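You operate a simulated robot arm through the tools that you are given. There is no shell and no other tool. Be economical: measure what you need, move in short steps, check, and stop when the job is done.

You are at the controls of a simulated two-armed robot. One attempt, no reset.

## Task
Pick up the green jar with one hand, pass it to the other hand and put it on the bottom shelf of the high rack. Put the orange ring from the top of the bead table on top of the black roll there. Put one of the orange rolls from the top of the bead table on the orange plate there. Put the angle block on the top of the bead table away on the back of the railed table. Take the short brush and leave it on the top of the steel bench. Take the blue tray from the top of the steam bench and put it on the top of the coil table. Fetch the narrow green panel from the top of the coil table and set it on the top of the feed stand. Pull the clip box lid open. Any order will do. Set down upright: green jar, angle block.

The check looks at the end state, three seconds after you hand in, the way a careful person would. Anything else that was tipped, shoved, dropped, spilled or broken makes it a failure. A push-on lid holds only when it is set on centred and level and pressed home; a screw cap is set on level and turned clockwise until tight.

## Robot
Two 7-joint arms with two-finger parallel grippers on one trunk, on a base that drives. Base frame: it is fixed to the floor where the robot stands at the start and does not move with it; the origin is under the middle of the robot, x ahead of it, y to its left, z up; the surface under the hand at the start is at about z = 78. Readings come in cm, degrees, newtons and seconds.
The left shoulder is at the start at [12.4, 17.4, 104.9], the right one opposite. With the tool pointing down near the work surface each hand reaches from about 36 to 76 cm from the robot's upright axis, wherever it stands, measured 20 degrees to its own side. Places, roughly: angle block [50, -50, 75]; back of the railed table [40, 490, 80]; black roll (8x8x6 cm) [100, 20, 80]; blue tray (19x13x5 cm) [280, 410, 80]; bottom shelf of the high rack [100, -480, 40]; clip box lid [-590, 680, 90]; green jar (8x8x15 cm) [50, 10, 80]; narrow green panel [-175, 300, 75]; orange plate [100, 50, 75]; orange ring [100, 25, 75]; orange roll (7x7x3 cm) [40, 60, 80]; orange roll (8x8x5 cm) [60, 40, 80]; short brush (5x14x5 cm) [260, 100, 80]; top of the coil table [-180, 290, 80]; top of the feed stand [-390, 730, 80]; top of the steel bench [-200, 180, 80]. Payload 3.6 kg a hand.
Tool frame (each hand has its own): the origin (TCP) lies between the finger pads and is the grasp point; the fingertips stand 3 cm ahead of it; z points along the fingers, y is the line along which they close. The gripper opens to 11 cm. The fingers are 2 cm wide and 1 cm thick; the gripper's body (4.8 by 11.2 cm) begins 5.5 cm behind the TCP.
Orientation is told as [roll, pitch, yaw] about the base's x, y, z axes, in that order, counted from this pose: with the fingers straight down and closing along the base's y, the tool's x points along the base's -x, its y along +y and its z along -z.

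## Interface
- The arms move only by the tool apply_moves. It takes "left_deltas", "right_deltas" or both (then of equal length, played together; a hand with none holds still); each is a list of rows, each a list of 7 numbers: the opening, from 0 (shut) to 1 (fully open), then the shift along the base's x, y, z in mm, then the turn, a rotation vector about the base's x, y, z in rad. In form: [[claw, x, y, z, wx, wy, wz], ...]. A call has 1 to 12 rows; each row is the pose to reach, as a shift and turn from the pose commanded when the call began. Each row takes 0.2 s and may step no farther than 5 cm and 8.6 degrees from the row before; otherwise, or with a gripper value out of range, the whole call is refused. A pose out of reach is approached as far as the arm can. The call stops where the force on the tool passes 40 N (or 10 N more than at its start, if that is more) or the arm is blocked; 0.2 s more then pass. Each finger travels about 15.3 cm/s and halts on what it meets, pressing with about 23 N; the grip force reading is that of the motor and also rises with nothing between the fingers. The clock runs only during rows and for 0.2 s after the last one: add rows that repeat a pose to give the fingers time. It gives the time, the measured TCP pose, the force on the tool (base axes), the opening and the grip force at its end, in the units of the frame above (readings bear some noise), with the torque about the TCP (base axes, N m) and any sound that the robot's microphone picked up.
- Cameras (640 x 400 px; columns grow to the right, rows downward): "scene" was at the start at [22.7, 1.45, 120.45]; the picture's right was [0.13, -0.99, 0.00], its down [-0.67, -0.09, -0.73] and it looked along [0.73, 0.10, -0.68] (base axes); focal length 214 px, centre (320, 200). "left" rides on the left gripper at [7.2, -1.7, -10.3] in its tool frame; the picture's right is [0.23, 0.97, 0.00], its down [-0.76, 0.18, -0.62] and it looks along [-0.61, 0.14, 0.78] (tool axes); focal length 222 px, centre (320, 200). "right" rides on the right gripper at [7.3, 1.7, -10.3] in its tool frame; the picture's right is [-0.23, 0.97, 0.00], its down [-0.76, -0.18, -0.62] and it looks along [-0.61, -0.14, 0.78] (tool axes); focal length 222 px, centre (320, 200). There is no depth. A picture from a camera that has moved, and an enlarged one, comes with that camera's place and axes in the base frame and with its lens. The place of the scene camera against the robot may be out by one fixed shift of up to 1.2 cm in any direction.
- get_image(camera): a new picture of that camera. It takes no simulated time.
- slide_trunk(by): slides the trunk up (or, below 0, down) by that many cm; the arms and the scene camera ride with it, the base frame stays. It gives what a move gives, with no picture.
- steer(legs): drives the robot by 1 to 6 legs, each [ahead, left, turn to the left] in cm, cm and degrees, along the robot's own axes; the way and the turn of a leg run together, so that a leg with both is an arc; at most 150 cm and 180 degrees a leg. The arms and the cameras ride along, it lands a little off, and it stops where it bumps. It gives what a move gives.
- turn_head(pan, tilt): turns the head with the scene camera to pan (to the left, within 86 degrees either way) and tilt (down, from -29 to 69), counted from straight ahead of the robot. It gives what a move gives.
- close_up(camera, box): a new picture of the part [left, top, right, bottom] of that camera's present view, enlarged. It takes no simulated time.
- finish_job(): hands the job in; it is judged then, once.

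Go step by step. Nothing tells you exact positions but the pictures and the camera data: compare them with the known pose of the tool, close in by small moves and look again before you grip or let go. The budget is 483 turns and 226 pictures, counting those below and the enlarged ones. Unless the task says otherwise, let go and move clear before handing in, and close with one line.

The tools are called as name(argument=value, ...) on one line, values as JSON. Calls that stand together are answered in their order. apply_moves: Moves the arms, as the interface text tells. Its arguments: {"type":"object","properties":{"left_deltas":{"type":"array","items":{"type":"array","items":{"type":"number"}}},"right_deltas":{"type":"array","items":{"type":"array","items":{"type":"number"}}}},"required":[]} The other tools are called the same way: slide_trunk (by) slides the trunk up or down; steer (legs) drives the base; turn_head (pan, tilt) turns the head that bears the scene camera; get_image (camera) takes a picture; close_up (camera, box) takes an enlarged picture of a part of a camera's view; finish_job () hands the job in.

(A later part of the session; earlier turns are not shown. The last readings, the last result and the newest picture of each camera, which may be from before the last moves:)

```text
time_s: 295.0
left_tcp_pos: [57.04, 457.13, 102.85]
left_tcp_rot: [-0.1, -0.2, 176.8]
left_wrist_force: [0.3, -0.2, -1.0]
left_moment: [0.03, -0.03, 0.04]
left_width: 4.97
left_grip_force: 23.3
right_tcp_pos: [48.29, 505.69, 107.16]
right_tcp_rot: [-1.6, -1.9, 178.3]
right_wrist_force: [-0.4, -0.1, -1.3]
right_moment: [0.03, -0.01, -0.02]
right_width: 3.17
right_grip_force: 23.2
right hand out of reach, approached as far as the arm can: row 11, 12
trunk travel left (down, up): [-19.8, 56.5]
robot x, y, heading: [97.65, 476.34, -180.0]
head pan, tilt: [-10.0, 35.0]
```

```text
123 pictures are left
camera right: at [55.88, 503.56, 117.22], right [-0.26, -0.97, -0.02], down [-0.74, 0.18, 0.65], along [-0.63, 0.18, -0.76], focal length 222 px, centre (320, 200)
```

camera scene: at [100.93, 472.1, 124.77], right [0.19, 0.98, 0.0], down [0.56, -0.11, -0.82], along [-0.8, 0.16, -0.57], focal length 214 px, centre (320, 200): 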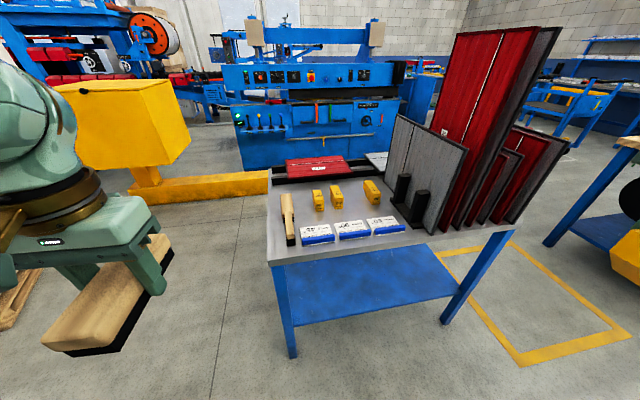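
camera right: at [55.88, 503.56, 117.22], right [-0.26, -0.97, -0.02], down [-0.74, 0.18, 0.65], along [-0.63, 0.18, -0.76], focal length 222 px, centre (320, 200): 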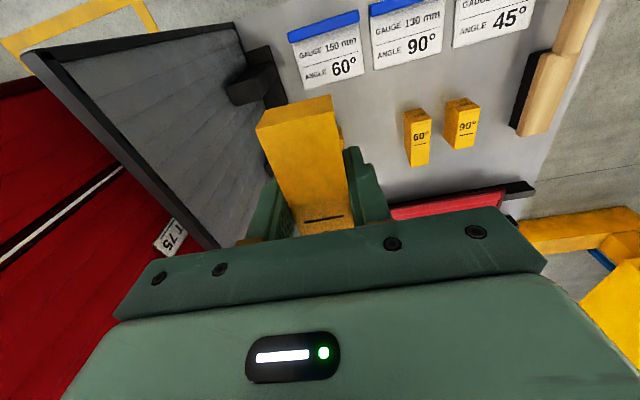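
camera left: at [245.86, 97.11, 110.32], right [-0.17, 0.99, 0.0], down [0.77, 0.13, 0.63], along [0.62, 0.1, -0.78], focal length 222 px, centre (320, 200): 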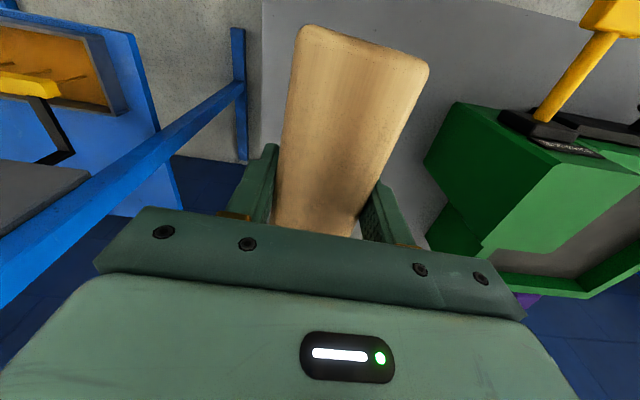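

The hand is close; I'll shift left to y≈497.7, lower to z≈95 and forward to x≈39, then look.

apply_moves(right_deltas=[[0, 0, -30, -30, 0, 0, 0], [0, -10, -60, -65, 0, 0, 0], [0, -30, -80, -100, 0, 0, 0], [0, -60, -80, -125, 0, 0, 0], [0, -92, -80, -130, 0, 0, 0]])

get_image(camera="right")

close_up(camera="scene", box=[240, 140, 440, 265])

```text
time_s: 296.2
left_tcp_pos: [56.99, 457.21, 102.96]
left_tcp_rot: [-0.1, -0.1, 176.8]
left_wrist_force: [-0.5, 0.2, -1.2]
left_moment: [0.01, 0.0, 0.02]
left_width: 4.95
left_grip_force: 23.0
right_tcp_pos: [39.18, 497.97, 94.0]
right_tcp_rot: [-1.2, -1.1, 179.4]
right_wrist_force: [0.2, 0.1, -0.9]
right_moment: [0.04, -0.04, -0.03]
right_width: 3.19
right_grip_force: 22.8
trunk travel left (down, up): [-19.8, 56.5]
robot x, y, heading: [97.41, 476.01, -179.9]
head pan, tilt: [-10.0, 35.0]
```

```text
122 pictures are left
camera right: at [46.67, 495.97, 104.16], right [-0.24, -0.97, -0.02], down [-0.75, 0.17, 0.64], along [-0.62, 0.17, -0.77], focal length 222 px, centre (320, 200)
```

right: 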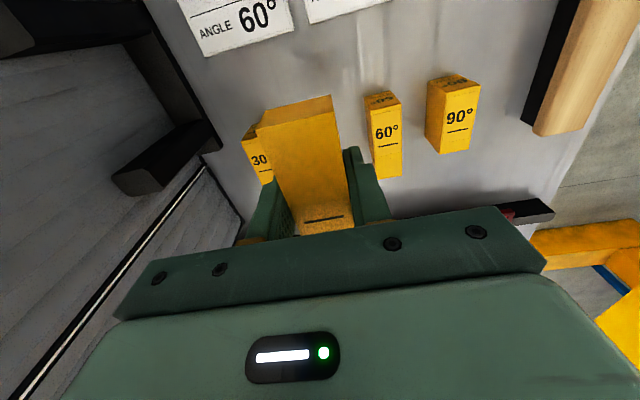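

```text
3.20 times, centred on (340, 202) of scene
camera zoom: at [76.15, 478.0, 124.75], right [0.17, 0.99, 0.0], down [0.57, -0.1, -0.82], along [-0.81, 0.14, -0.57], focal length 686 px, centre (256, 192)
```

zoom: 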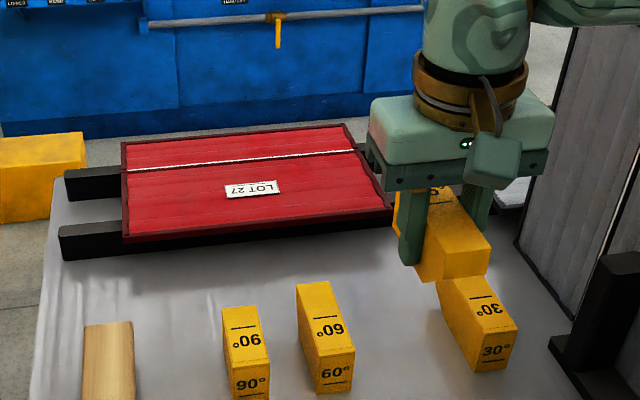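

Gap is centred about y≈498, where the hand already is. I'll lower to the table in steps, watching the force.

apply_moves(right_deltas=[[0, 0, 0, -45, 0, 0, 0], [0, 0, 0, -90, 0, 0, 0]])

get_image(camera="right")

close_up(camera="scene", box=[280, 190, 420, 278])

```text
time_s: 296.8
left_tcp_pos: [56.93, 457.31, 102.89]
left_tcp_rot: [0.0, -0.2, 176.7]
left_wrist_force: [-0.1, -0.9, -1.1]
left_moment: [0.0, -0.01, -0.01]
left_width: 4.98
left_grip_force: 23.1
right_tcp_pos: [39.07, 498.33, 84.87]
right_tcp_rot: [-1.3, -1.0, 179.2]
right_wrist_force: [0.5, 0.3, -1.0]
right_moment: [-0.01, -0.03, 0.0]
right_width: 3.16
right_grip_force: 22.9
trunk travel left (down, up): [-19.8, 56.5]
robot x, y, heading: [97.43, 476.0, -180.0]
head pan, tilt: [-10.0, 35.0]
```

```text
120 pictures are left
camera right: at [46.68, 496.29, 95.08], right [-0.24, -0.97, -0.02], down [-0.75, 0.17, 0.64], along [-0.62, 0.16, -0.77], focal length 222 px, centre (320, 200)
```

right: 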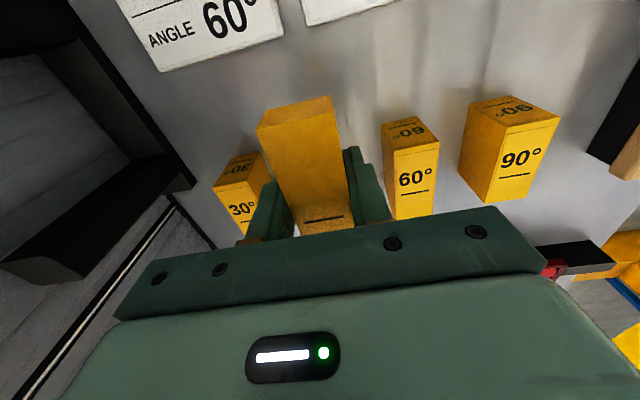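

```text
4.55 times, centred on (350, 234) of scene
camera zoom: at [76.19, 478.05, 124.76], right [0.17, 0.99, 0.0], down [0.57, -0.1, -0.82], along [-0.81, 0.14, -0.57], focal length 975 px, centre (184, 46)
```

zoom: 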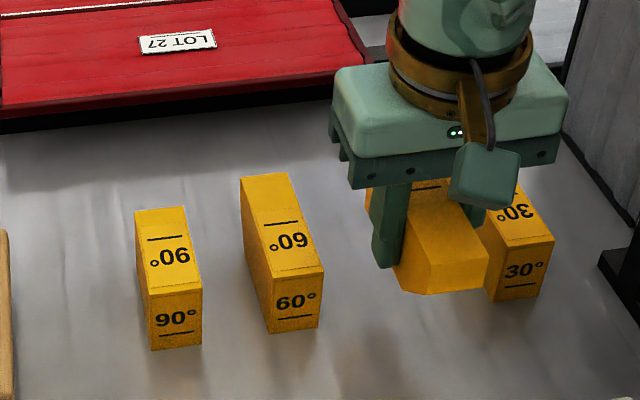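

The hand is a bit nearer the 30° block; I'll shift 7 mm toward the 60° block and continue down to contact.

apply_moves(right_deltas=[[0, 0, -7, 0, 0, 0, 0], [0, 0, -7, -18, 0, 0, 0], [0, 0, -7, -26, 0, 0, 0], [0, 0, -7, -31, 0, 0, 0], [0, 0, -7, -35, 0, 0, 0]])

```text
time_s: 298.0
left_tcp_pos: [56.95, 457.35, 102.94]
left_tcp_rot: [-0.1, -0.2, 176.8]
left_wrist_force: [-0.2, -0.2, -1.2]
left_moment: [0.05, 0.01, 0.03]
left_width: 4.98
left_grip_force: 22.7
right_tcp_pos: [38.8, 497.33, 81.38]
right_tcp_rot: [-1.2, -1.0, 179.4]
right_wrist_force: [0.6, 0.6, -1.2]
right_moment: [0.0, 0.0, 0.0]
right_width: 3.18
right_grip_force: 23.1
trunk travel left (down, up): [-19.8, 56.5]
robot x, y, heading: [97.59, 476.25, -179.9]
head pan, tilt: [-10.0, 35.0]
```

No contact yet; lower further in small steps.

apply_moves(right_deltas=[[0, 0, 0, -5, 0, 0, 0], [0, 0, 0, -9, 0, 0, 0], [0, 0, 0, -13, 0, 0, 0], [0, 0, 0, -17, 0, 0, 0]])

get_image(camera="right")

```text
time_s: 299.0
left_tcp_pos: [57.01, 457.28, 102.96]
left_tcp_rot: [0.0, -0.2, 176.8]
left_wrist_force: [-0.6, -0.2, -1.3]
left_moment: [-0.02, 0.0, -0.02]
left_width: 4.98
left_grip_force: 22.7
right_tcp_pos: [38.92, 497.26, 79.83]
right_tcp_rot: [-1.2, -1.1, 179.3]
right_wrist_force: [-0.5, 0.1, -0.9]
right_moment: [0.01, 0.02, 0.01]
right_width: 3.17
right_grip_force: 23.1
trunk travel left (down, up): [-19.8, 56.5]
robot x, y, heading: [97.45, 475.85, -179.6]
head pan, tilt: [-10.0, 35.0]
```

```text
118 pictures are left
camera right: at [46.45, 495.31, 90.01], right [-0.24, -0.97, -0.02], down [-0.75, 0.17, 0.64], along [-0.62, 0.17, -0.77], focal length 222 px, centre (320, 200)
```

right: 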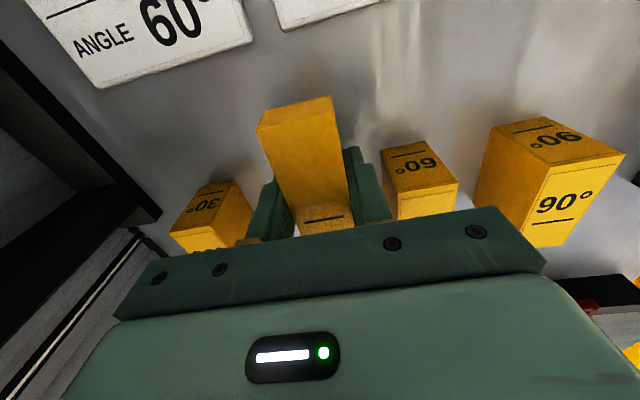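

Both gaps look good. Keep lowering until contact.

apply_moves(right_deltas=[[0, 0, 0, -6, 0, 0, 0], [0, 0, 0, -12, 0, 0, 0], [0, 0, 0, -17, 0, 0, 0], [0, 0, 0, -21, 0, 0, 0], [0, 0, 0, -25, 0, 0, 0]])

```text
time_s: 300.2
left_tcp_pos: [57.56, 456.48, 103.18]
left_tcp_rot: [-0.5, -0.6, 176.8]
left_wrist_force: [0.0, -0.6, -1.1]
left_moment: [0.03, -0.03, 0.01]
left_width: 4.97
left_grip_force: 23.1
right_tcp_pos: [38.86, 496.88, 79.07]
right_tcp_rot: [-1.7, -2.5, 179.3]
right_wrist_force: [0.5, 0.0, -1.8]
right_moment: [0.01, -0.04, 0.02]
right_width: 3.17
right_grip_force: 22.8
trunk travel left (down, up): [-19.8, 56.5]
robot x, y, heading: [97.54, 476.21, -179.5]
head pan, tilt: [-10.0, 35.0]
```

Both hands shifted slightly without tool force, so the right elbow may be touching something. I'll look to the right.

turn_head(pan=-45, tilt=30)

get_image(camera="scene")

```text
time_s: 301.2
left_tcp_pos: [57.59, 456.44, 103.0]
left_tcp_rot: [-0.6, -0.6, 176.9]
left_wrist_force: [0.6, -0.1, -1.6]
left_moment: [0.0, -0.01, 0.0]
left_width: 4.96
left_grip_force: 23.2
right_tcp_pos: [38.86, 496.71, 78.72]
right_tcp_rot: [-1.7, -2.3, 179.4]
right_wrist_force: [0.4, 0.3, -0.6]
right_moment: [-0.01, 0.0, -0.03]
right_width: 3.18
right_grip_force: 22.8
trunk travel left (down, up): [-19.8, 56.5]
robot x, y, heading: [97.73, 476.02, -180.0]
head pan, tilt: [-45.0, 30.0]
```

```text
117 pictures are left
camera scene: at [79.26, 481.9, 125.76], right [0.7, 0.71, 0.0], down [0.35, -0.35, -0.87], along [-0.62, 0.61, -0.49], focal length 214 px, centre (320, 200)
```

scene: 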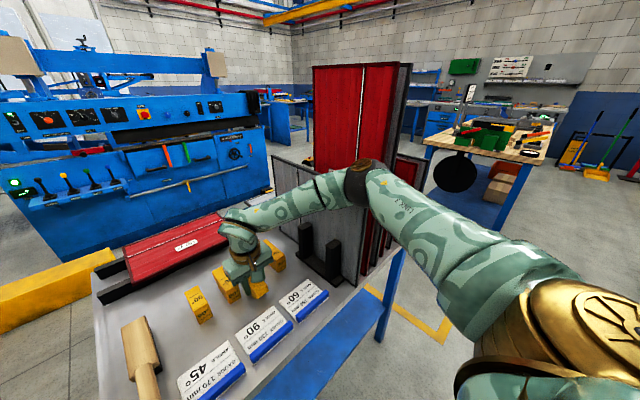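

The right forearm is touching the grey panel in the rack. I'll lift the hand to free it, then raise the trunk so the elbow rides higher before lowering again.

apply_moves(right_deltas=[[0, 0, 0, 15, 0, 0, 0], [0, 0, 0, 40, 0, 0, 0], [0, 0, 0, 70, 0, 0, 0]])

slide_trunk(by=18)

get_image(camera="scene")

```text
time_s: 302.0
left_tcp_pos: [57.23, 457.15, 102.93]
left_tcp_rot: [-0.1, -0.2, 176.8]
left_wrist_force: [-0.1, -0.5, -1.0]
left_moment: [0.03, 0.02, -0.05]
left_width: 4.96
left_grip_force: 23.4
right_tcp_pos: [39.28, 497.4, 84.44]
right_tcp_rot: [-1.3, -1.0, 179.4]
right_wrist_force: [0.2, -0.4, -1.5]
right_moment: [0.0, 0.03, -0.02]
right_width: 3.15
right_grip_force: 23.0
trunk travel left (down, up): [-19.8, 56.5]
robot x, y, heading: [97.85, 476.55, -180.1]
head pan, tilt: [-45.0, 30.0]
```

```text
time_s: 304.0
left_tcp_pos: [56.89, 457.28, 120.87]
left_tcp_rot: [-0.1, -0.1, 176.7]
left_wrist_force: [-0.1, 0.0, -1.8]
left_moment: [-0.04, 0.0, -0.01]
left_width: 4.98
left_grip_force: 22.9
right_tcp_pos: [38.81, 497.45, 102.32]
right_tcp_rot: [-1.2, -1.1, 179.3]
right_wrist_force: [-0.3, 0.0, -1.2]
right_moment: [-0.01, -0.03, 0.02]
right_width: 3.19
right_grip_force: 23.2
trunk travel left (down, up): [-37.8, 38.5]
robot x, y, heading: [97.75, 476.58, -180.1]
head pan, tilt: [-45.0, 30.0]
```

```text
116 pictures are left
camera scene: at [86.17, 482.92, 143.98], right [0.71, 0.71, 0.0], down [0.35, -0.35, -0.87], along [-0.61, 0.61, -0.5], focal length 214 px, centre (320, 200)
```

scene: 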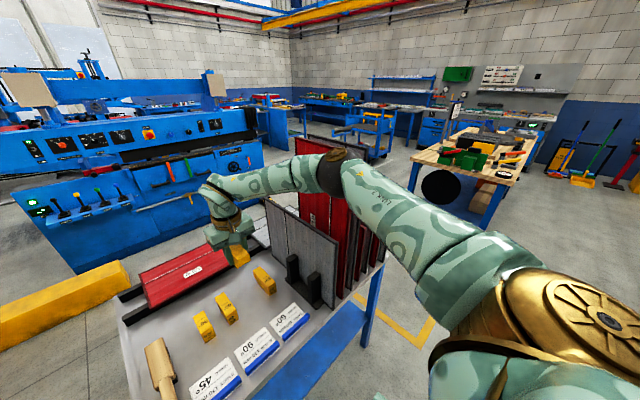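

Everything still stands and the forearm is above the panel now. Lower the hand again and re-check.

apply_moves(right_deltas=[[0, 0, 0, -45, 0, 0, 0], [0, 0, 0, -90, 0, 0, 0], [0, 0, 0, -135, 0, 0, 0], [0, 0, 0, -180, 0, 0, 0], [0, 0, 0, -210, 0, 0, 0]])

get_image(camera="scene")

```text
time_s: 305.2
left_tcp_pos: [56.94, 457.27, 120.95]
left_tcp_rot: [-0.1, -0.2, 176.7]
left_wrist_force: [0.0, -1.2, -0.6]
left_moment: [-0.02, 0.04, -0.02]
left_width: 4.98
left_grip_force: 22.9
right_tcp_pos: [38.83, 497.1, 83.0]
right_tcp_rot: [-1.2, -1.2, 179.3]
right_wrist_force: [0.7, -0.4, -1.2]
right_moment: [-0.01, -0.04, 0.01]
right_width: 3.16
right_grip_force: 23.1
right hand out of reach, approached as far as the arm can: row 5
trunk travel left (down, up): [-37.8, 38.5]
robot x, y, heading: [97.71, 476.28, -179.9]
head pan, tilt: [-45.0, 30.0]
```

```text
115 pictures are left
camera scene: at [86.26, 482.93, 144.01], right [0.71, 0.71, 0.0], down [0.35, -0.35, -0.87], along [-0.61, 0.61, -0.5], focal length 214 px, centre (320, 200)
```

scene: 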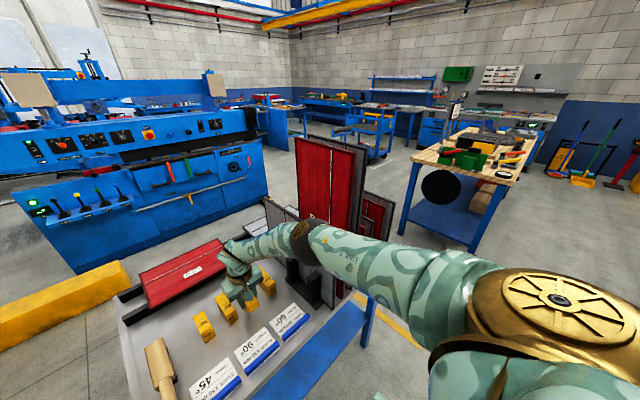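

The stretched arm drops the elbow beside the panel. I'll lift, shift the base 20 cm away from the panels so that the right arm reaches diagonally with its elbow clear, then try again.

apply_moves(right_deltas=[[0, 0, 0, 45, 0, 0, 0], [0, 0, 0, 90, 0, 0, 0], [0, 0, 0, 135, 0, 0, 0], [0, 0, 0, 180, 0, 0, 0], [0, 20, 0, 220, 0, 0, 0]])

steer(legs=[[0, 20, 0]])

slide_trunk(by=-12)

apply_moves(right_deltas=[[0, 0, 40, 0, 0, 0, 0], [0, 0, 80, 0, 0, 0, 0], [0, 0, 120, 0, 0, 0, 0], [0, 0, 160, 0, 0, 0, 0], [0, -20, 200, 0, 0, 0, 0]])

get_image(camera="scene")

```text
time_s: 306.4
left_tcp_pos: [57.14, 457.23, 120.9]
left_tcp_rot: [0.0, -0.2, 176.8]
left_wrist_force: [0.2, 0.6, -0.6]
left_moment: [-0.02, 0.02, 0.0]
left_width: 4.97
left_grip_force: 22.8
right_tcp_pos: [41.34, 497.15, 105.81]
right_tcp_rot: [-1.2, -0.9, 179.3]
right_wrist_force: [0.5, 0.4, -1.4]
right_moment: [0.01, 0.0, 0.02]
right_width: 3.16
right_grip_force: 23.2
trunk travel left (down, up): [-37.8, 38.5]
robot x, y, heading: [97.93, 476.06, -179.9]
head pan, tilt: [-45.0, 30.0]
```

```text
time_s: 308.0
left_tcp_pos: [57.21, 437.22, 120.88]
left_tcp_rot: [-0.2, -0.2, 177.1]
left_wrist_force: [-0.4, 0.3, -0.9]
left_moment: [0.0, 0.02, -0.01]
left_width: 4.98
left_grip_force: 23.4
right_tcp_pos: [41.09, 476.96, 105.69]
right_tcp_rot: [-1.3, -1.0, 179.6]
right_wrist_force: [0.2, -0.2, -0.6]
right_moment: [-0.02, -0.08, 0.0]
right_width: 3.16
right_grip_force: 23.1
trunk travel left (down, up): [-37.8, 38.5]
robot x, y, heading: [98.42, 456.65, -179.6]
head pan, tilt: [-45.0, 30.0]
```

```text
time_s: 309.5
left_tcp_pos: [57.19, 437.19, 108.93]
left_tcp_rot: [0.0, -0.2, 177.1]
left_wrist_force: [0.1, -1.1, -0.5]
left_moment: [-0.02, 0.0, -0.01]
left_width: 4.98
left_grip_force: 22.4
right_tcp_pos: [41.27, 476.97, 93.67]
right_tcp_rot: [-1.2, -1.1, 179.6]
right_wrist_force: [-0.5, 0.2, -0.4]
right_moment: [-0.01, 0.0, -0.03]
right_width: 3.15
right_grip_force: 22.7
trunk travel left (down, up): [-25.8, 50.5]
robot x, y, heading: [98.07, 456.18, -179.5]
head pan, tilt: [-45.0, 30.0]
```

```text
time_s: 310.7
left_tcp_pos: [57.11, 437.3, 108.92]
left_tcp_rot: [-0.1, -0.2, 177.1]
left_wrist_force: [0.6, 0.5, -0.9]
left_moment: [-0.01, 0.0, 0.01]
left_width: 4.97
left_grip_force: 23.1
right_tcp_pos: [41.21, 490.03, 93.6]
right_tcp_rot: [-1.2, -1.0, 179.6]
right_wrist_force: [0.0, 0.7, -1.0]
right_moment: [-0.01, -0.03, 0.02]
right_width: 3.2
right_grip_force: 23.0
right hand out of reach, approached as far as the arm can: row 4, 5
trunk travel left (down, up): [-25.8, 50.5]
robot x, y, heading: [97.79, 456.72, -179.8]
head pan, tilt: [-45.0, 30.0]
```

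```text
114 pictures are left
camera scene: at [81.6, 463.05, 131.77], right [0.7, 0.71, 0.0], down [0.36, -0.35, -0.87], along [-0.62, 0.61, -0.5], focal length 214 px, centre (320, 200)
```

scene: 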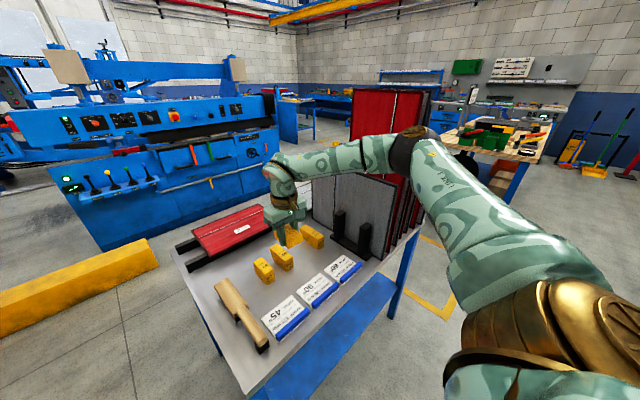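

Still limited there. I'll check the free gap on the left (between the mallet and the 90° block, y≈478) with the hand camera instead.

apply_moves(right_deltas=[[0, 0, -40, 0, 0, 0, 0], [0, 0, -80, 0, 0, 0, 0], [0, 0, -125, 0, 0, 0, 0]])

get_image(camera="right")

turn_head(pan=-15, tilt=45)

close_up(camera="scene", box=[240, 100, 440, 225])

```text
time_s: 311.5
left_tcp_pos: [57.15, 437.19, 108.84]
left_tcp_rot: [-0.1, -0.3, 177.2]
left_wrist_force: [-0.5, -0.1, -2.4]
left_moment: [0.0, 0.03, 0.02]
left_width: 4.99
left_grip_force: 22.7
right_tcp_pos: [40.97, 477.13, 93.75]
right_tcp_rot: [-1.2, -1.0, 179.6]
right_wrist_force: [-0.2, 0.5, -0.5]
right_moment: [0.02, 0.01, 0.0]
right_width: 3.18
right_grip_force: 23.1
trunk travel left (down, up): [-25.8, 50.5]
robot x, y, heading: [98.08, 456.2, -179.9]
head pan, tilt: [-45.0, 30.0]
```

```text
113 pictures are left
camera right: at [48.43, 475.15, 103.95], right [-0.23, -0.97, -0.02], down [-0.75, 0.17, 0.64], along [-0.62, 0.16, -0.77], focal length 222 px, centre (320, 200)
```

right: 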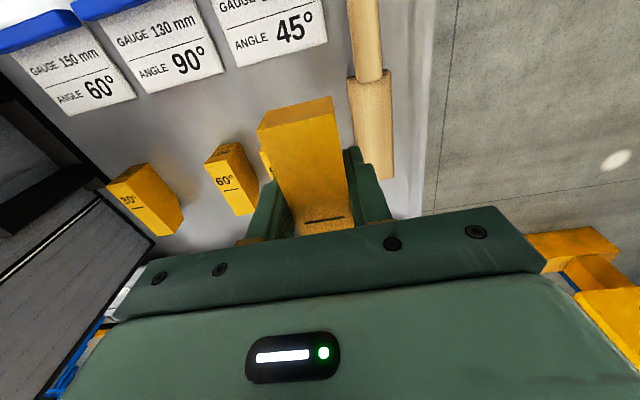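

```text
time_s: 312.4
left_tcp_pos: [57.2, 437.22, 108.86]
left_tcp_rot: [-0.2, -0.2, 177.1]
left_wrist_force: [0.8, 0.3, -0.8]
left_moment: [-0.05, 0.03, -0.01]
left_width: 4.93
left_grip_force: 22.8
right_tcp_pos: [40.87, 477.32, 93.89]
right_tcp_rot: [-1.2, -1.1, 179.6]
right_wrist_force: [-0.5, 0.1, -1.3]
right_moment: [-0.02, -0.02, 0.01]
right_width: 3.17
right_grip_force: 23.0
trunk travel left (down, up): [-25.8, 50.5]
robot x, y, heading: [97.9, 456.64, -179.6]
head pan, tilt: [-15.0, 45.0]
```

```text
3.20 times, centred on (340, 162) of scene
camera zoom: at [80.16, 458.71, 129.52], right [0.25, 0.97, 0.0], down [0.68, -0.18, -0.71], along [-0.68, 0.18, -0.71], focal length 686 px, centre (256, 320)
```

zoom: 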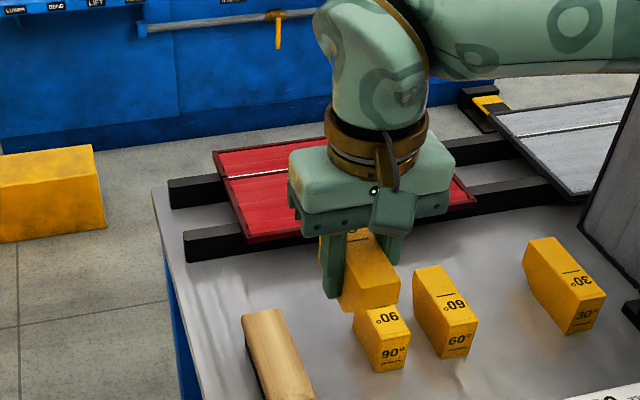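

That gap is too tight. The left arm (elbow on the free side) would suit this spot, so I'll first deliver the brush to the steel bench, swap the block to the left hand there, and come back. Retract and look around toward −x/−y.

apply_moves(right_deltas=[[0, 40, 0, 30, 0, 0, 0], [0, 80, 10, 60, 0, 0, 0], [0, 120, 30, 90, 0, 0, 0], [0, 150, 60, 110, 0, 0, 0]])

steer(legs=[[-30, 0, 0], [0, 0, 60]])

turn_head(pan=-10, tilt=10)

get_image(camera="scene")

```text
refused: row 2 steps farther than a row can; nothing moved
```

```text
time_s: 317.2
left_tcp_pos: [125.11, 411.93, 108.88]
left_tcp_rot: [-0.1, -0.3, -121.4]
left_wrist_force: [0.8, -1.3, -0.4]
left_moment: [-0.02, 0.01, 0.03]
left_width: 4.95
left_grip_force: 22.8
right_tcp_pos: [82.1, 416.77, 93.81]
right_tcp_rot: [-1.1, -1.1, -119.0]
right_wrist_force: [-0.1, -0.1, -2.2]
right_moment: [0.02, 0.01, 0.0]
right_width: 3.19
right_grip_force: 23.0
trunk travel left (down, up): [-25.8, 50.5]
robot x, y, heading: [127.66, 456.76, -118.2]
head pan, tilt: [-15.0, 45.0]
```

```text
time_s: 318.2
left_tcp_pos: [125.13, 411.97, 108.89]
left_tcp_rot: [-0.1, -0.2, -121.5]
left_wrist_force: [-0.7, 0.4, -0.3]
left_moment: [0.03, 0.0, -0.02]
left_width: 4.97
left_grip_force: 22.6
right_tcp_pos: [82.11, 416.7, 93.79]
right_tcp_rot: [-1.2, -1.0, -118.9]
right_wrist_force: [-0.6, -0.3, -1.4]
right_moment: [0.03, 0.03, 0.02]
right_width: 3.16
right_grip_force: 22.8
trunk travel left (down, up): [-25.8, 50.5]
robot x, y, heading: [127.67, 456.49, -118.1]
head pan, tilt: [-10.0, 10.0]
```

```text
111 pictures are left
camera scene: at [117.28, 441.13, 135.0], right [-0.79, 0.62, 0.0], down [0.11, 0.14, -0.98], along [-0.61, -0.77, -0.18], focal length 214 px, centre (320, 200)
```

scene: 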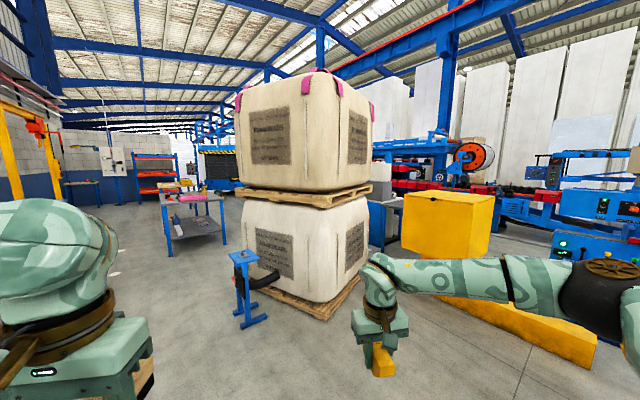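

I'll enlarge the view between the sack and the yellow machine.

close_up(camera="scene", box=[350, 120, 590, 270])

```text
2.67 times, centred on (470, 195) of scene
camera zoom: at [117.28, 441.13, 135.0], right [-0.79, 0.62, 0.0], down [0.11, 0.14, -0.98], along [-0.61, -0.77, -0.18], focal length 572 px, centre (-80, 213)
```

zoom: 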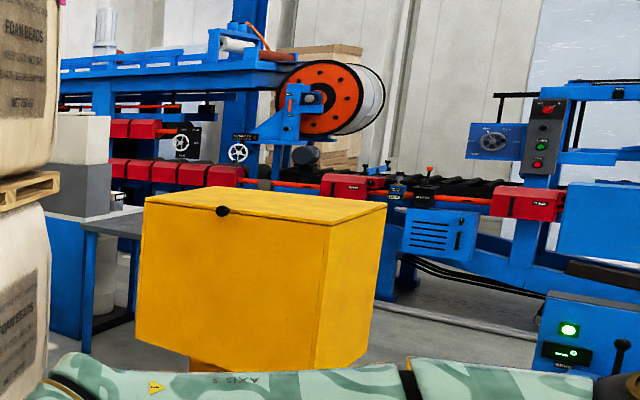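

The direct way west is narrow. Instead I'll use the nearby steam bench to swap: go there now and check its free space.

apply_moves(right_deltas=[[0, 0, 20, 30, 0, 0, 0], [0, 0, 40, 60, 0, 0, 0], [0, 0, 60, 90, 0, 0, 0], [0, 0, 80, 110, 0, 0, 0]])

steer(legs=[[0, 52, 0], [0, 0, 118]])

turn_head(pan=0, tilt=30)

get_image(camera="scene")

```text
time_s: 319.2
left_tcp_pos: [125.07, 411.87, 108.88]
left_tcp_rot: [0.0, -0.2, -121.5]
left_wrist_force: [0.1, -0.3, -1.5]
left_moment: [0.0, 0.01, 0.03]
left_width: 4.96
left_grip_force: 22.8
right_tcp_pos: [81.94, 424.96, 105.26]
right_tcp_rot: [-1.1, -1.0, -118.9]
right_wrist_force: [0.2, 0.3, -1.4]
right_moment: [0.0, 0.01, 0.01]
right_width: 3.18
right_grip_force: 23.5
trunk travel left (down, up): [-25.8, 50.5]
robot x, y, heading: [127.38, 456.56, -118.2]
head pan, tilt: [-10.0, 10.0]
```

```text
time_s: 326.9
left_tcp_pos: [213.54, 449.27, 108.96]
left_tcp_rot: [-0.1, -0.2, -7.4]
left_wrist_force: [-0.1, -0.6, -0.5]
left_moment: [0.0, 0.02, -0.03]
left_width: 5.0
left_grip_force: 23.0
right_tcp_pos: [219.23, 404.72, 105.25]
right_tcp_rot: [-1.1, -1.0, -4.9]
right_wrist_force: [-0.5, 0.1, -2.0]
right_moment: [-0.01, 0.01, 0.03]
right_width: 3.19
right_grip_force: 23.0
trunk travel left (down, up): [-25.8, 50.5]
robot x, y, heading: [171.0, 433.53, -4.1]
head pan, tilt: [-10.0, 10.0]
```

```text
time_s: 327.7
left_tcp_pos: [213.48, 449.37, 108.9]
left_tcp_rot: [-0.1, -0.1, -7.5]
left_wrist_force: [0.2, -0.4, -1.4]
left_moment: [0.0, 0.02, 0.01]
left_width: 4.96
left_grip_force: 23.0
right_tcp_pos: [219.14, 404.68, 105.21]
right_tcp_rot: [-1.3, -1.0, -5.1]
right_wrist_force: [-0.6, -0.3, -2.2]
right_moment: [0.0, -0.01, 0.02]
right_width: 3.18
right_grip_force: 23.0
trunk travel left (down, up): [-25.8, 50.5]
robot x, y, heading: [171.79, 433.21, -4.3]
head pan, tilt: [0.0, 30.0]
```

```text
109 pictures are left
camera scene: at [190.24, 432.41, 131.78], right [-0.07, -1.0, 0.0], down [-0.5, 0.04, -0.87], along [0.86, -0.06, -0.5], focal length 214 px, centre (320, 200)
```

scene: 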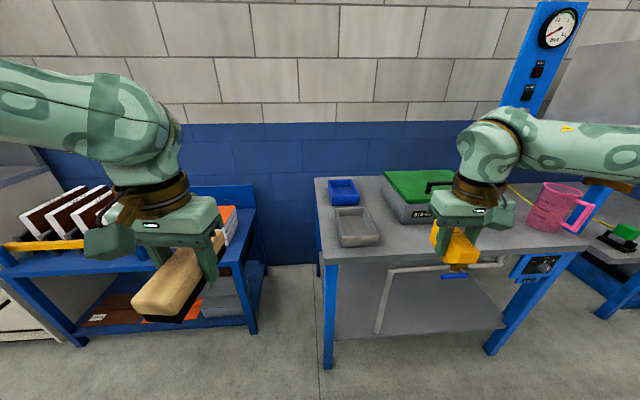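

The steam bench has a free front strip (x 241–257, y 340–405) in front of the toolbox. I'll drive up and look with the right hand's camera before setting the block down there.

steer(legs=[[0, 0, 4.2], [34, -22, 0]])

get_image(camera="right")

turn_head(pan=-15, tilt=45)

get_image(camera="scene")

```text
time_s: 330.7
left_tcp_pos: [247.01, 430.9, 108.89]
left_tcp_rot: [0.0, -0.2, -3.2]
left_wrist_force: [0.6, -0.5, -2.4]
left_moment: [-0.01, 0.01, 0.03]
left_width: 4.98
left_grip_force: 22.6
right_tcp_pos: [256.09, 386.79, 105.1]
right_tcp_rot: [-1.2, -1.0, -0.6]
right_wrist_force: [0.1, -0.5, -2.4]
right_moment: [0.0, 0.01, 0.0]
right_width: 3.15
right_grip_force: 23.6
trunk travel left (down, up): [-25.8, 50.5]
robot x, y, heading: [206.49, 411.65, 0.5]
head pan, tilt: [0.0, 30.0]
```

```text
108 pictures are left
camera right: at [248.75, 388.87, 115.32], right [0.24, 0.97, -0.02], down [0.75, -0.17, 0.64], along [0.62, -0.16, -0.77], focal length 222 px, centre (320, 200)
```

right: 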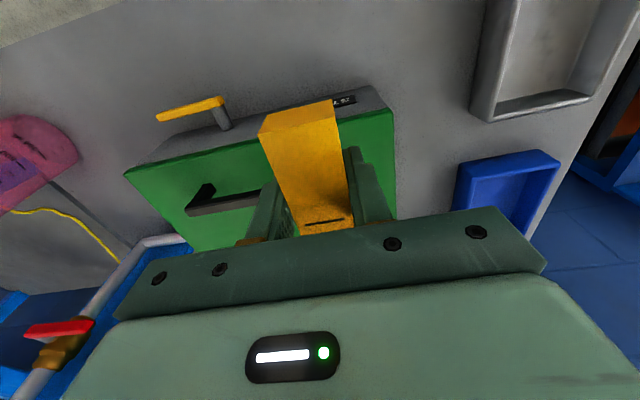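

```text
time_s: 331.4
left_tcp_pos: [246.94, 430.96, 108.97]
left_tcp_rot: [0.0, -0.3, -3.1]
left_wrist_force: [0.0, 1.0, -1.6]
left_moment: [0.04, -0.01, 0.0]
left_width: 4.95
left_grip_force: 22.9
right_tcp_pos: [256.1, 386.91, 105.3]
right_tcp_rot: [-1.2, -1.0, -0.6]
right_wrist_force: [0.1, -0.4, -0.6]
right_moment: [0.0, 0.03, 0.0]
right_width: 3.18
right_grip_force: 23.2
trunk travel left (down, up): [-25.8, 50.5]
robot x, y, heading: [206.26, 412.24, 0.5]
head pan, tilt: [-15.0, 45.0]
```

```text
107 pictures are left
camera scene: at [223.83, 410.28, 129.52], right [-0.26, -0.97, 0.0], down [-0.68, 0.18, -0.71], along [0.68, -0.18, -0.71], focal length 214 px, centre (320, 200)
```

scene: 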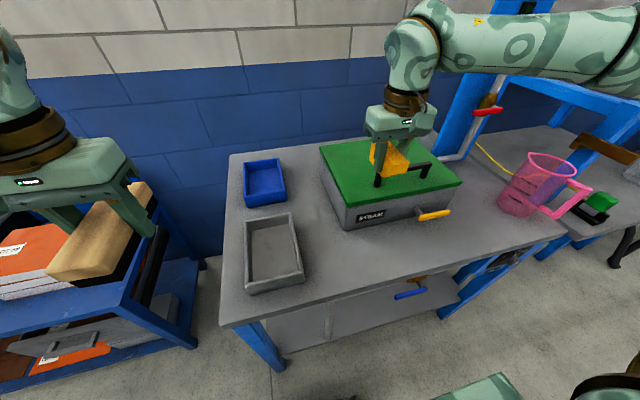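

The front area is free around [250,395]. I'll bring the block there and lower it until it touches.

apply_moves(right_deltas=[[0, -30, 40, 0, 0, 0, 0], [0, -62, 82, 0, 0, 0, 0], [0, -62, 82, -45, 0, 0, 0], [0, -62, 82, -90, 0, 0, 0], [0, -62, 82, -135, 0, 0, 0], [0, -62, 82, -180, 0, 0, 0], [0, -62, 82, -215, 0, 0, 0], [0, -62, 82, -228, 0, 0, 0], [0, -62, 82, -234, 0, 0, 0], [0, -62, 82, -240, 0, 0, 0]])

get_image(camera="scene")

```text
refused: row 2 steps farther than a row can; nothing moved
```

```text
106 pictures are left
camera scene: at [223.83, 410.28, 129.52], right [-0.26, -0.97, 0.0], down [-0.68, 0.18, -0.71], along [0.68, -0.18, -0.71], focal length 214 px, centre (320, 200)
```

scene: 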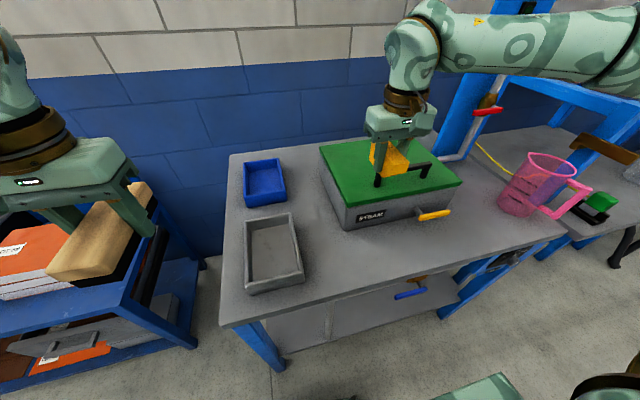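

Same move with shorter steps.

apply_moves(right_deltas=[[0, -25, 32, 0, 0, 0, 0], [0, -50, 64, 0, 0, 0, 0], [0, -62, 82, -35, 0, 0, 0], [0, -62, 82, -80, 0, 0, 0], [0, -62, 82, -125, 0, 0, 0], [0, -62, 82, -170, 0, 0, 0], [0, -62, 82, -210, 0, 0, 0], [0, -62, 82, -225, 0, 0, 0], [0, -62, 82, -233, 0, 0, 0], [0, -62, 82, -239, 0, 0, 0]])

```text
time_s: 333.3
left_tcp_pos: [246.79, 430.88, 108.97]
left_tcp_rot: [-0.2, -0.3, -3.2]
left_wrist_force: [0.1, 0.6, -1.3]
left_moment: [-0.01, 0.0, 0.02]
left_width: 4.96
left_grip_force: 23.3
right_tcp_pos: [249.83, 394.94, 83.3]
right_tcp_rot: [-0.8, -1.6, -0.6]
right_wrist_force: [-9.2, -3.8, 25.6]
right_moment: [0.3, 0.49, 0.16]
right_width: 3.15
right_grip_force: 23.2
trunk travel left (down, up): [-25.8, 50.5]
robot x, y, heading: [206.48, 411.89, 0.4]
head pan, tilt: [-15.0, 45.0]
stopped in row 9 (right hand): the force on the tool passed its limit at 50 N (the readings are from after the stop); the commanded pose is now the measured one
```

Contact (bench is ~79.5). Relax, release and lift the right hand.

apply_moves(right_deltas=[[0, 0, 0, 3, 0, 0, 0], [0.3, 0, 0, 3, 0, 0, 0], [0.6, 0, 0, 3, 0, 0, 0], [0.6, 0, 0, 3, 0, 0, 0], [0.6, 0, 0, 40, 0, 0, 0], [0.6, 0, 0, 85, 0, 0, 0], [0.6, 0, 0, 130, 0, 0, 0], [0.6, 0, 0, 170, 0, 0, 0]])

steer(legs=[[0, -52, 0]])

turn_head(pan=10, tilt=50)

get_image(camera="scene")

```text
time_s: 335.1
left_tcp_pos: [246.86, 430.96, 108.9]
left_tcp_rot: [-0.1, -0.3, -3.2]
left_wrist_force: [-0.5, -0.5, -1.0]
left_moment: [-0.01, -0.05, 0.0]
left_width: 4.98
left_grip_force: 23.2
right_tcp_pos: [249.76, 394.87, 99.87]
right_tcp_rot: [-0.9, -1.4, -0.7]
right_wrist_force: [-0.5, 0.1, -0.2]
right_moment: [0.01, 0.02, -0.06]
right_width: 6.6
right_grip_force: 0.1
trunk travel left (down, up): [-25.8, 50.5]
robot x, y, heading: [206.3, 412.25, 0.2]
head pan, tilt: [-15.0, 45.0]
```

```text
time_s: 338.2
left_tcp_pos: [247.01, 378.66, 108.92]
left_tcp_rot: [0.0, -0.2, -3.7]
left_wrist_force: [0.5, 0.3, -1.2]
left_moment: [0.01, 0.0, -0.04]
left_width: 4.97
left_grip_force: 23.2
right_tcp_pos: [249.53, 342.56, 99.75]
right_tcp_rot: [-1.0, -1.5, -1.4]
right_wrist_force: [-1.0, 0.4, 0.9]
right_moment: [-0.02, -0.04, -0.02]
right_width: 6.59
right_grip_force: 0.1
trunk travel left (down, up): [-25.8, 50.5]
robot x, y, heading: [206.05, 360.2, -0.7]
head pan, tilt: [-15.0, 45.0]
```

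```text
time_s: 339.1
left_tcp_pos: [247.03, 378.69, 108.93]
left_tcp_rot: [-0.1, -0.2, -3.9]
left_wrist_force: [-0.1, 0.3, -1.6]
left_moment: [0.03, 0.01, 0.02]
left_width: 4.98
left_grip_force: 23.0
right_tcp_pos: [249.42, 342.77, 99.72]
right_tcp_rot: [-1.0, -1.5, -1.4]
right_wrist_force: [0.0, -0.3, -0.6]
right_moment: [0.02, 0.02, -0.03]
right_width: 6.63
right_grip_force: 0.1
trunk travel left (down, up): [-25.8, 50.5]
robot x, y, heading: [206.16, 359.74, -0.8]
head pan, tilt: [10.0, 50.0]
```

```text
105 pictures are left
camera scene: at [223.39, 361.66, 128.82], right [0.16, -0.99, 0.0], down [-0.76, -0.13, -0.64], along [0.63, 0.11, -0.77], focal length 214 px, centre (320, 200)
```

scene: 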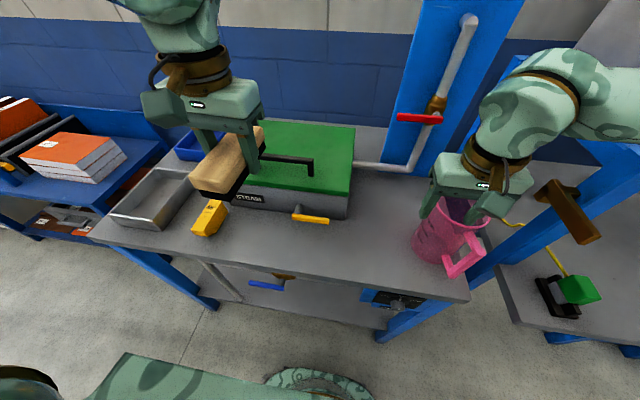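

The right hand hovers over the pink pitcher, so I'll raise it first. Then set the brush down at ≈[249.5,383] between the block and the lever.

apply_moves(right_deltas=[[0.6, 0, 0, 40, 0, 0, 0], [0.6, 0, 0, 80, 0, 0, 0], [0.6, -20, 0, 90, 0, 0, 0], [0.6, -50, 0, 90, 0, 0, 0], [0.6, -80, 0, 90, 0, 0, 0], [0.6, -80, 0, 90, 0, 0, 0], [0.6, -80, 0, 90, 0, 0, 0], [0.6, -80, 0, 90, 0, 0, 0]], left_deltas=[[0, 10, 20, 0, 0, 0, 0.06], [0, 23, 43, 0, 0, 0, 0.06], [0, 23, 43, -45, 0, 0, 0.06], [0, 23, 43, -90, 0, 0, 0.06], [0, 23, 43, -135, 0, 0, 0.06], [0, 23, 43, -180, 0, 0, 0.06], [0, 23, 43, -215, 0, 0, 0.06], [0, 23, 43, -230, 0, 0, 0.06]])

get_image(camera="scene")

```text
time_s: 340.9
left_tcp_pos: [248.96, 382.81, 85.92]
left_tcp_rot: [-0.1, -0.3, -0.4]
left_wrist_force: [0.1, 0.0, -2.2]
left_moment: [0.01, -0.01, -0.02]
left_width: 4.99
left_grip_force: 22.6
right_tcp_pos: [241.48, 342.54, 108.65]
right_tcp_rot: [-1.0, -1.5, -1.3]
right_wrist_force: [0.3, -0.2, 0.2]
right_moment: [0.01, -0.02, -0.01]
right_width: 6.59
right_grip_force: 0.0
trunk travel left (down, up): [-25.8, 50.5]
robot x, y, heading: [205.96, 360.25, -0.5]
head pan, tilt: [10.0, 50.0]
```

```text
104 pictures are left
camera scene: at [223.41, 361.69, 128.82], right [0.16, -0.99, 0.0], down [-0.76, -0.13, -0.64], along [0.63, 0.11, -0.77], focal length 214 px, centre (320, 200)
```

scene: 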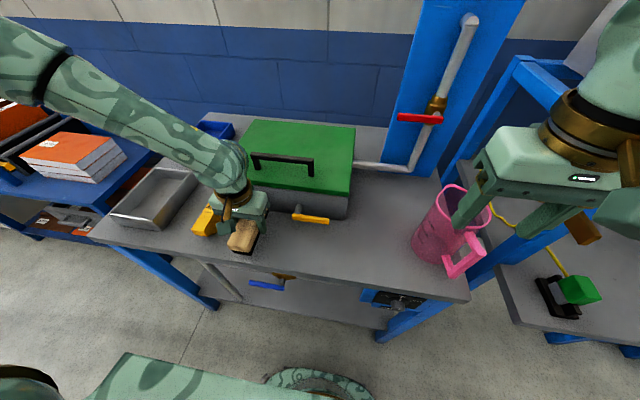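

Clear. Lower the brush the last bit, release, and raise.

apply_moves(left_deltas=[[0, 0, 0, -6, 0, 0, 0], [0, 0, 0, -11, 0, 0, 0], [0, 0, 0, -15, 0, 0, 0], [0, 0, 0, -18, 0, 0, 0]])

```text
time_s: 341.9
left_tcp_pos: [249.44, 383.04, 84.05]
left_tcp_rot: [0.0, -0.2, -0.4]
left_wrist_force: [0.9, 0.3, -1.2]
left_moment: [0.04, -0.03, 0.0]
left_width: 4.97
left_grip_force: 23.3
right_tcp_pos: [241.52, 342.58, 108.62]
right_tcp_rot: [-0.9, -1.6, -1.4]
right_wrist_force: [-0.1, -1.0, -0.3]
right_moment: [0.0, 0.0, -0.03]
right_width: 6.59
right_grip_force: 0.1
trunk travel left (down, up): [-25.8, 50.5]
robot x, y, heading: [205.93, 360.14, -0.5]
head pan, tilt: [10.0, 50.0]
```

apply_moves(left_deltas=[[0, 0, 0, -4, 0, 0, 0], [0, 0, 0, -8, 0, 0, 0], [0, 0, 0, -12, 0, 0, 0], [0, 0, 0, -16, 0, 0, 0]])

```text
time_s: 342.9
left_tcp_pos: [249.33, 382.93, 83.0]
left_tcp_rot: [0.0, -0.7, -0.5]
left_wrist_force: [-9.6, 4.0, 29.4]
left_moment: [0.33, 0.92, -0.17]
left_width: 4.97
left_grip_force: 22.7
right_tcp_pos: [241.39, 342.58, 108.73]
right_tcp_rot: [-1.0, -1.7, -1.2]
right_wrist_force: [0.4, -0.6, 0.4]
right_moment: [0.04, 0.0, 0.0]
right_width: 6.62
right_grip_force: 0.0
trunk travel left (down, up): [-25.8, 50.5]
robot x, y, heading: [206.4, 360.06, -0.4]
head pan, tilt: [10.0, 50.0]
stopped in row 4 (left hand): the force on the tool passed its limit at 43 N (the readings are from after the stop); the commanded pose is now the measured one
```

Brush is down. Release, lift, and move over the block for the left-hand pickup (strafing 14 cm left).

apply_moves(left_deltas=[[0, 0, 0, 2, 0, 0, 0], [0.5, 0, 0, 2, 0, 0, 0], [0.72, 0, 0, 2, 0, 0, 0], [0.72, 0, 0, 2, 0, 0, 0], [0.72, 0, 0, 45, 0, 0, 0], [0.72, 0, 0, 90, 0, 0, 0], [0.72, 0, 0, 135, 0, 0, 0]])

steer(legs=[[0, 12, 0.5]])

get_image(camera="left")

```text
time_s: 344.5
left_tcp_pos: [249.48, 382.92, 96.34]
left_tcp_rot: [0.0, -0.5, -0.4]
left_wrist_force: [-0.9, 0.3, -0.2]
left_moment: [-0.02, -0.01, 0.01]
left_width: 7.89
left_grip_force: 0.0
right_tcp_pos: [241.52, 342.61, 108.8]
right_tcp_rot: [-1.0, -1.6, -1.4]
right_wrist_force: [0.4, 0.3, -0.5]
right_moment: [0.04, 0.01, -0.01]
right_width: 6.59
right_grip_force: 0.0
trunk travel left (down, up): [-25.8, 50.5]
robot x, y, heading: [206.1, 360.07, -0.6]
head pan, tilt: [10.0, 50.0]
```

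```text
time_s: 345.8
left_tcp_pos: [249.53, 395.52, 96.33]
left_tcp_rot: [-0.2, -0.5, 0.1]
left_wrist_force: [0.2, 1.4, 0.1]
left_moment: [-0.06, 0.0, 0.01]
left_width: 7.9
left_grip_force: 0.0
right_tcp_pos: [241.81, 355.14, 108.67]
right_tcp_rot: [-1.1, -1.4, -0.8]
right_wrist_force: [0.4, 1.1, -0.1]
right_moment: [-0.06, -0.02, 0.0]
right_width: 6.59
right_grip_force: 0.0
trunk travel left (down, up): [-25.8, 50.5]
robot x, y, heading: [205.85, 372.26, -0.2]
head pan, tilt: [10.0, 50.0]
```

```text
103 pictures are left
camera left: at [242.3, 393.82, 106.6], right [-0.23, 0.97, 0.0], down [0.76, 0.18, 0.63], along [0.61, 0.14, -0.78], focal length 222 px, centre (320, 200)
```

left: 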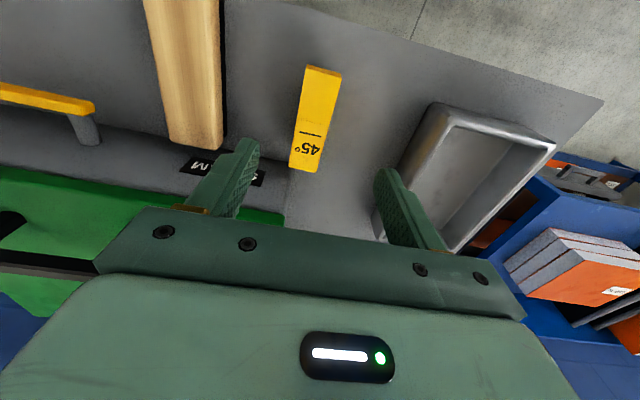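

Block aligned along x at [250.8,395]. Descend and grip with the left hand.

apply_moves(left_deltas=[[0.72, 10, -4, -45, 0, 0, 0], [0.72, 10, -4, -90, 0, 0, 0], [0.72, 10, -4, -120, 0, 0, 0], [0.72, 10, -4, -131, 0, 0, 0], [0.2, 10, -4, -131, 0, 0, 0], [0, 10, -4, -131, 0, 0, 0], [0, 10, -4, -131, 0, 0, 0], [0, 10, -4, -90, 0, 0, 0], [0, 10, -4, -45, 0, 0, 0], [0, 0, -4, 0, 0, 0, 0], [0, -20, -4, 40, 0, 0, 0], [0, -50, -4, 70, 0, 0, 0]])

get_image(camera="left")

```text
time_s: 348.4
left_tcp_pos: [244.49, 395.52, 103.73]
left_tcp_rot: [-0.1, -0.6, 0.1]
left_wrist_force: [0.4, 0.3, -1.3]
left_moment: [-0.02, -0.04, -0.02]
left_width: 3.21
left_grip_force: 23.6
right_tcp_pos: [241.59, 355.04, 108.56]
right_tcp_rot: [-1.0, -1.6, -0.9]
right_wrist_force: [-0.3, 0.2, -0.7]
right_moment: [0.02, 0.01, 0.0]
right_width: 6.6
right_grip_force: 0.0
trunk travel left (down, up): [-25.8, 50.5]
robot x, y, heading: [206.04, 372.28, 0.2]
head pan, tilt: [10.0, 50.0]
```

```text
102 pictures are left
camera left: at [237.25, 393.61, 113.89], right [-0.23, 0.97, 0.0], down [0.76, 0.18, 0.63], along [0.61, 0.14, -0.78], focal length 222 px, centre (320, 200)
```

left: 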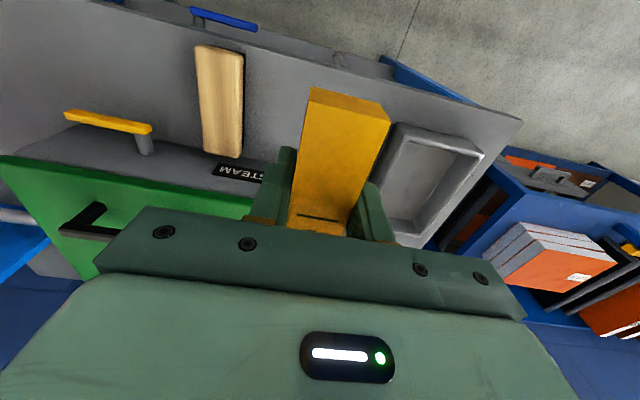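

The left hand has the block now. I'll tuck the right hand, and drive back to the railed table at y≈515 (so the left elbow is on the free side).

apply_moves(right_deltas=[[0.6, -40, 0, 20, 0, 0, 0], [0.6, -70, 0, 40, 0, 0, 0], [0.6, -90, -10, 60, 0, 0, 0]])

steer(legs=[[-26, 0, 0], [0, 118, 0], [0, 0, 180], [62, -25, 0]])

turn_head(pan=10, tilt=40)

get_image(camera="scene")

```text
time_s: 349.2
left_tcp_pos: [244.69, 395.46, 103.54]
left_tcp_rot: [0.0, -0.7, 0.1]
left_wrist_force: [-0.1, -0.4, -1.3]
left_moment: [0.0, -0.03, 0.02]
left_width: 3.17
left_grip_force: 22.9
right_tcp_pos: [232.55, 353.78, 114.9]
right_tcp_rot: [-1.0, -1.6, -0.8]
right_wrist_force: [-0.4, -0.7, -0.3]
right_moment: [-0.01, -0.02, 0.02]
right_width: 6.57
right_grip_force: 0.2
trunk travel left (down, up): [-25.8, 50.5]
robot x, y, heading: [205.98, 372.23, 0.1]
head pan, tilt: [10.0, 50.0]
```

```text
time_s: 367.6
left_tcp_pos: [77.35, 494.12, 103.58]
left_tcp_rot: [0.0, -0.5, -179.9]
left_wrist_force: [-0.1, 0.2, -1.2]
left_moment: [-0.05, -0.02, -0.01]
left_width: 3.17
left_grip_force: 23.4
right_tcp_pos: [89.1, 535.54, 114.85]
right_tcp_rot: [-1.0, -1.6, 179.2]
right_wrist_force: [-0.9, -1.0, 0.0]
right_moment: [0.01, -0.03, 0.04]
right_width: 6.59
right_grip_force: 0.0
trunk travel left (down, up): [-25.8, 50.5]
robot x, y, heading: [116.01, 517.44, -180.0]
head pan, tilt: [10.0, 50.0]
```

```text
time_s: 368.3
left_tcp_pos: [77.21, 494.03, 103.48]
left_tcp_rot: [0.0, -0.5, -180.0]
left_wrist_force: [-0.4, 0.4, -1.8]
left_moment: [0.01, -0.03, 0.0]
left_width: 3.15
left_grip_force: 23.1
right_tcp_pos: [89.23, 535.62, 114.84]
right_tcp_rot: [-1.0, -1.5, 179.2]
right_wrist_force: [0.0, 0.1, -0.6]
right_moment: [0.01, -0.03, -0.01]
right_width: 6.62
right_grip_force: 0.0
trunk travel left (down, up): [-25.8, 50.5]
robot x, y, heading: [115.81, 516.52, -179.9]
head pan, tilt: [10.0, 40.0]
```

```text
101 pictures are left
camera scene: at [97.77, 515.9, 130.24], right [-0.17, 0.98, 0.0], down [0.63, 0.11, -0.77], along [-0.75, -0.13, -0.64], focal length 214 px, centre (320, 200)
```

scene: 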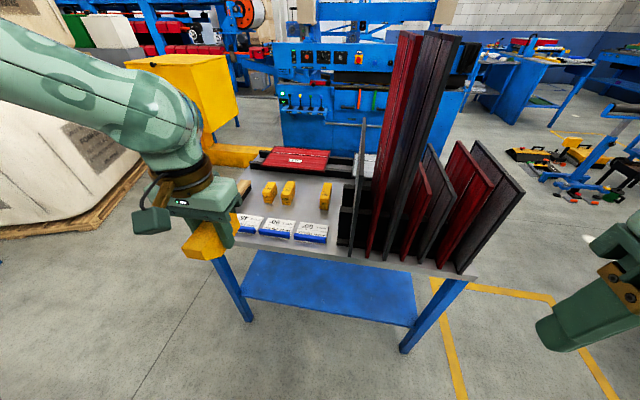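

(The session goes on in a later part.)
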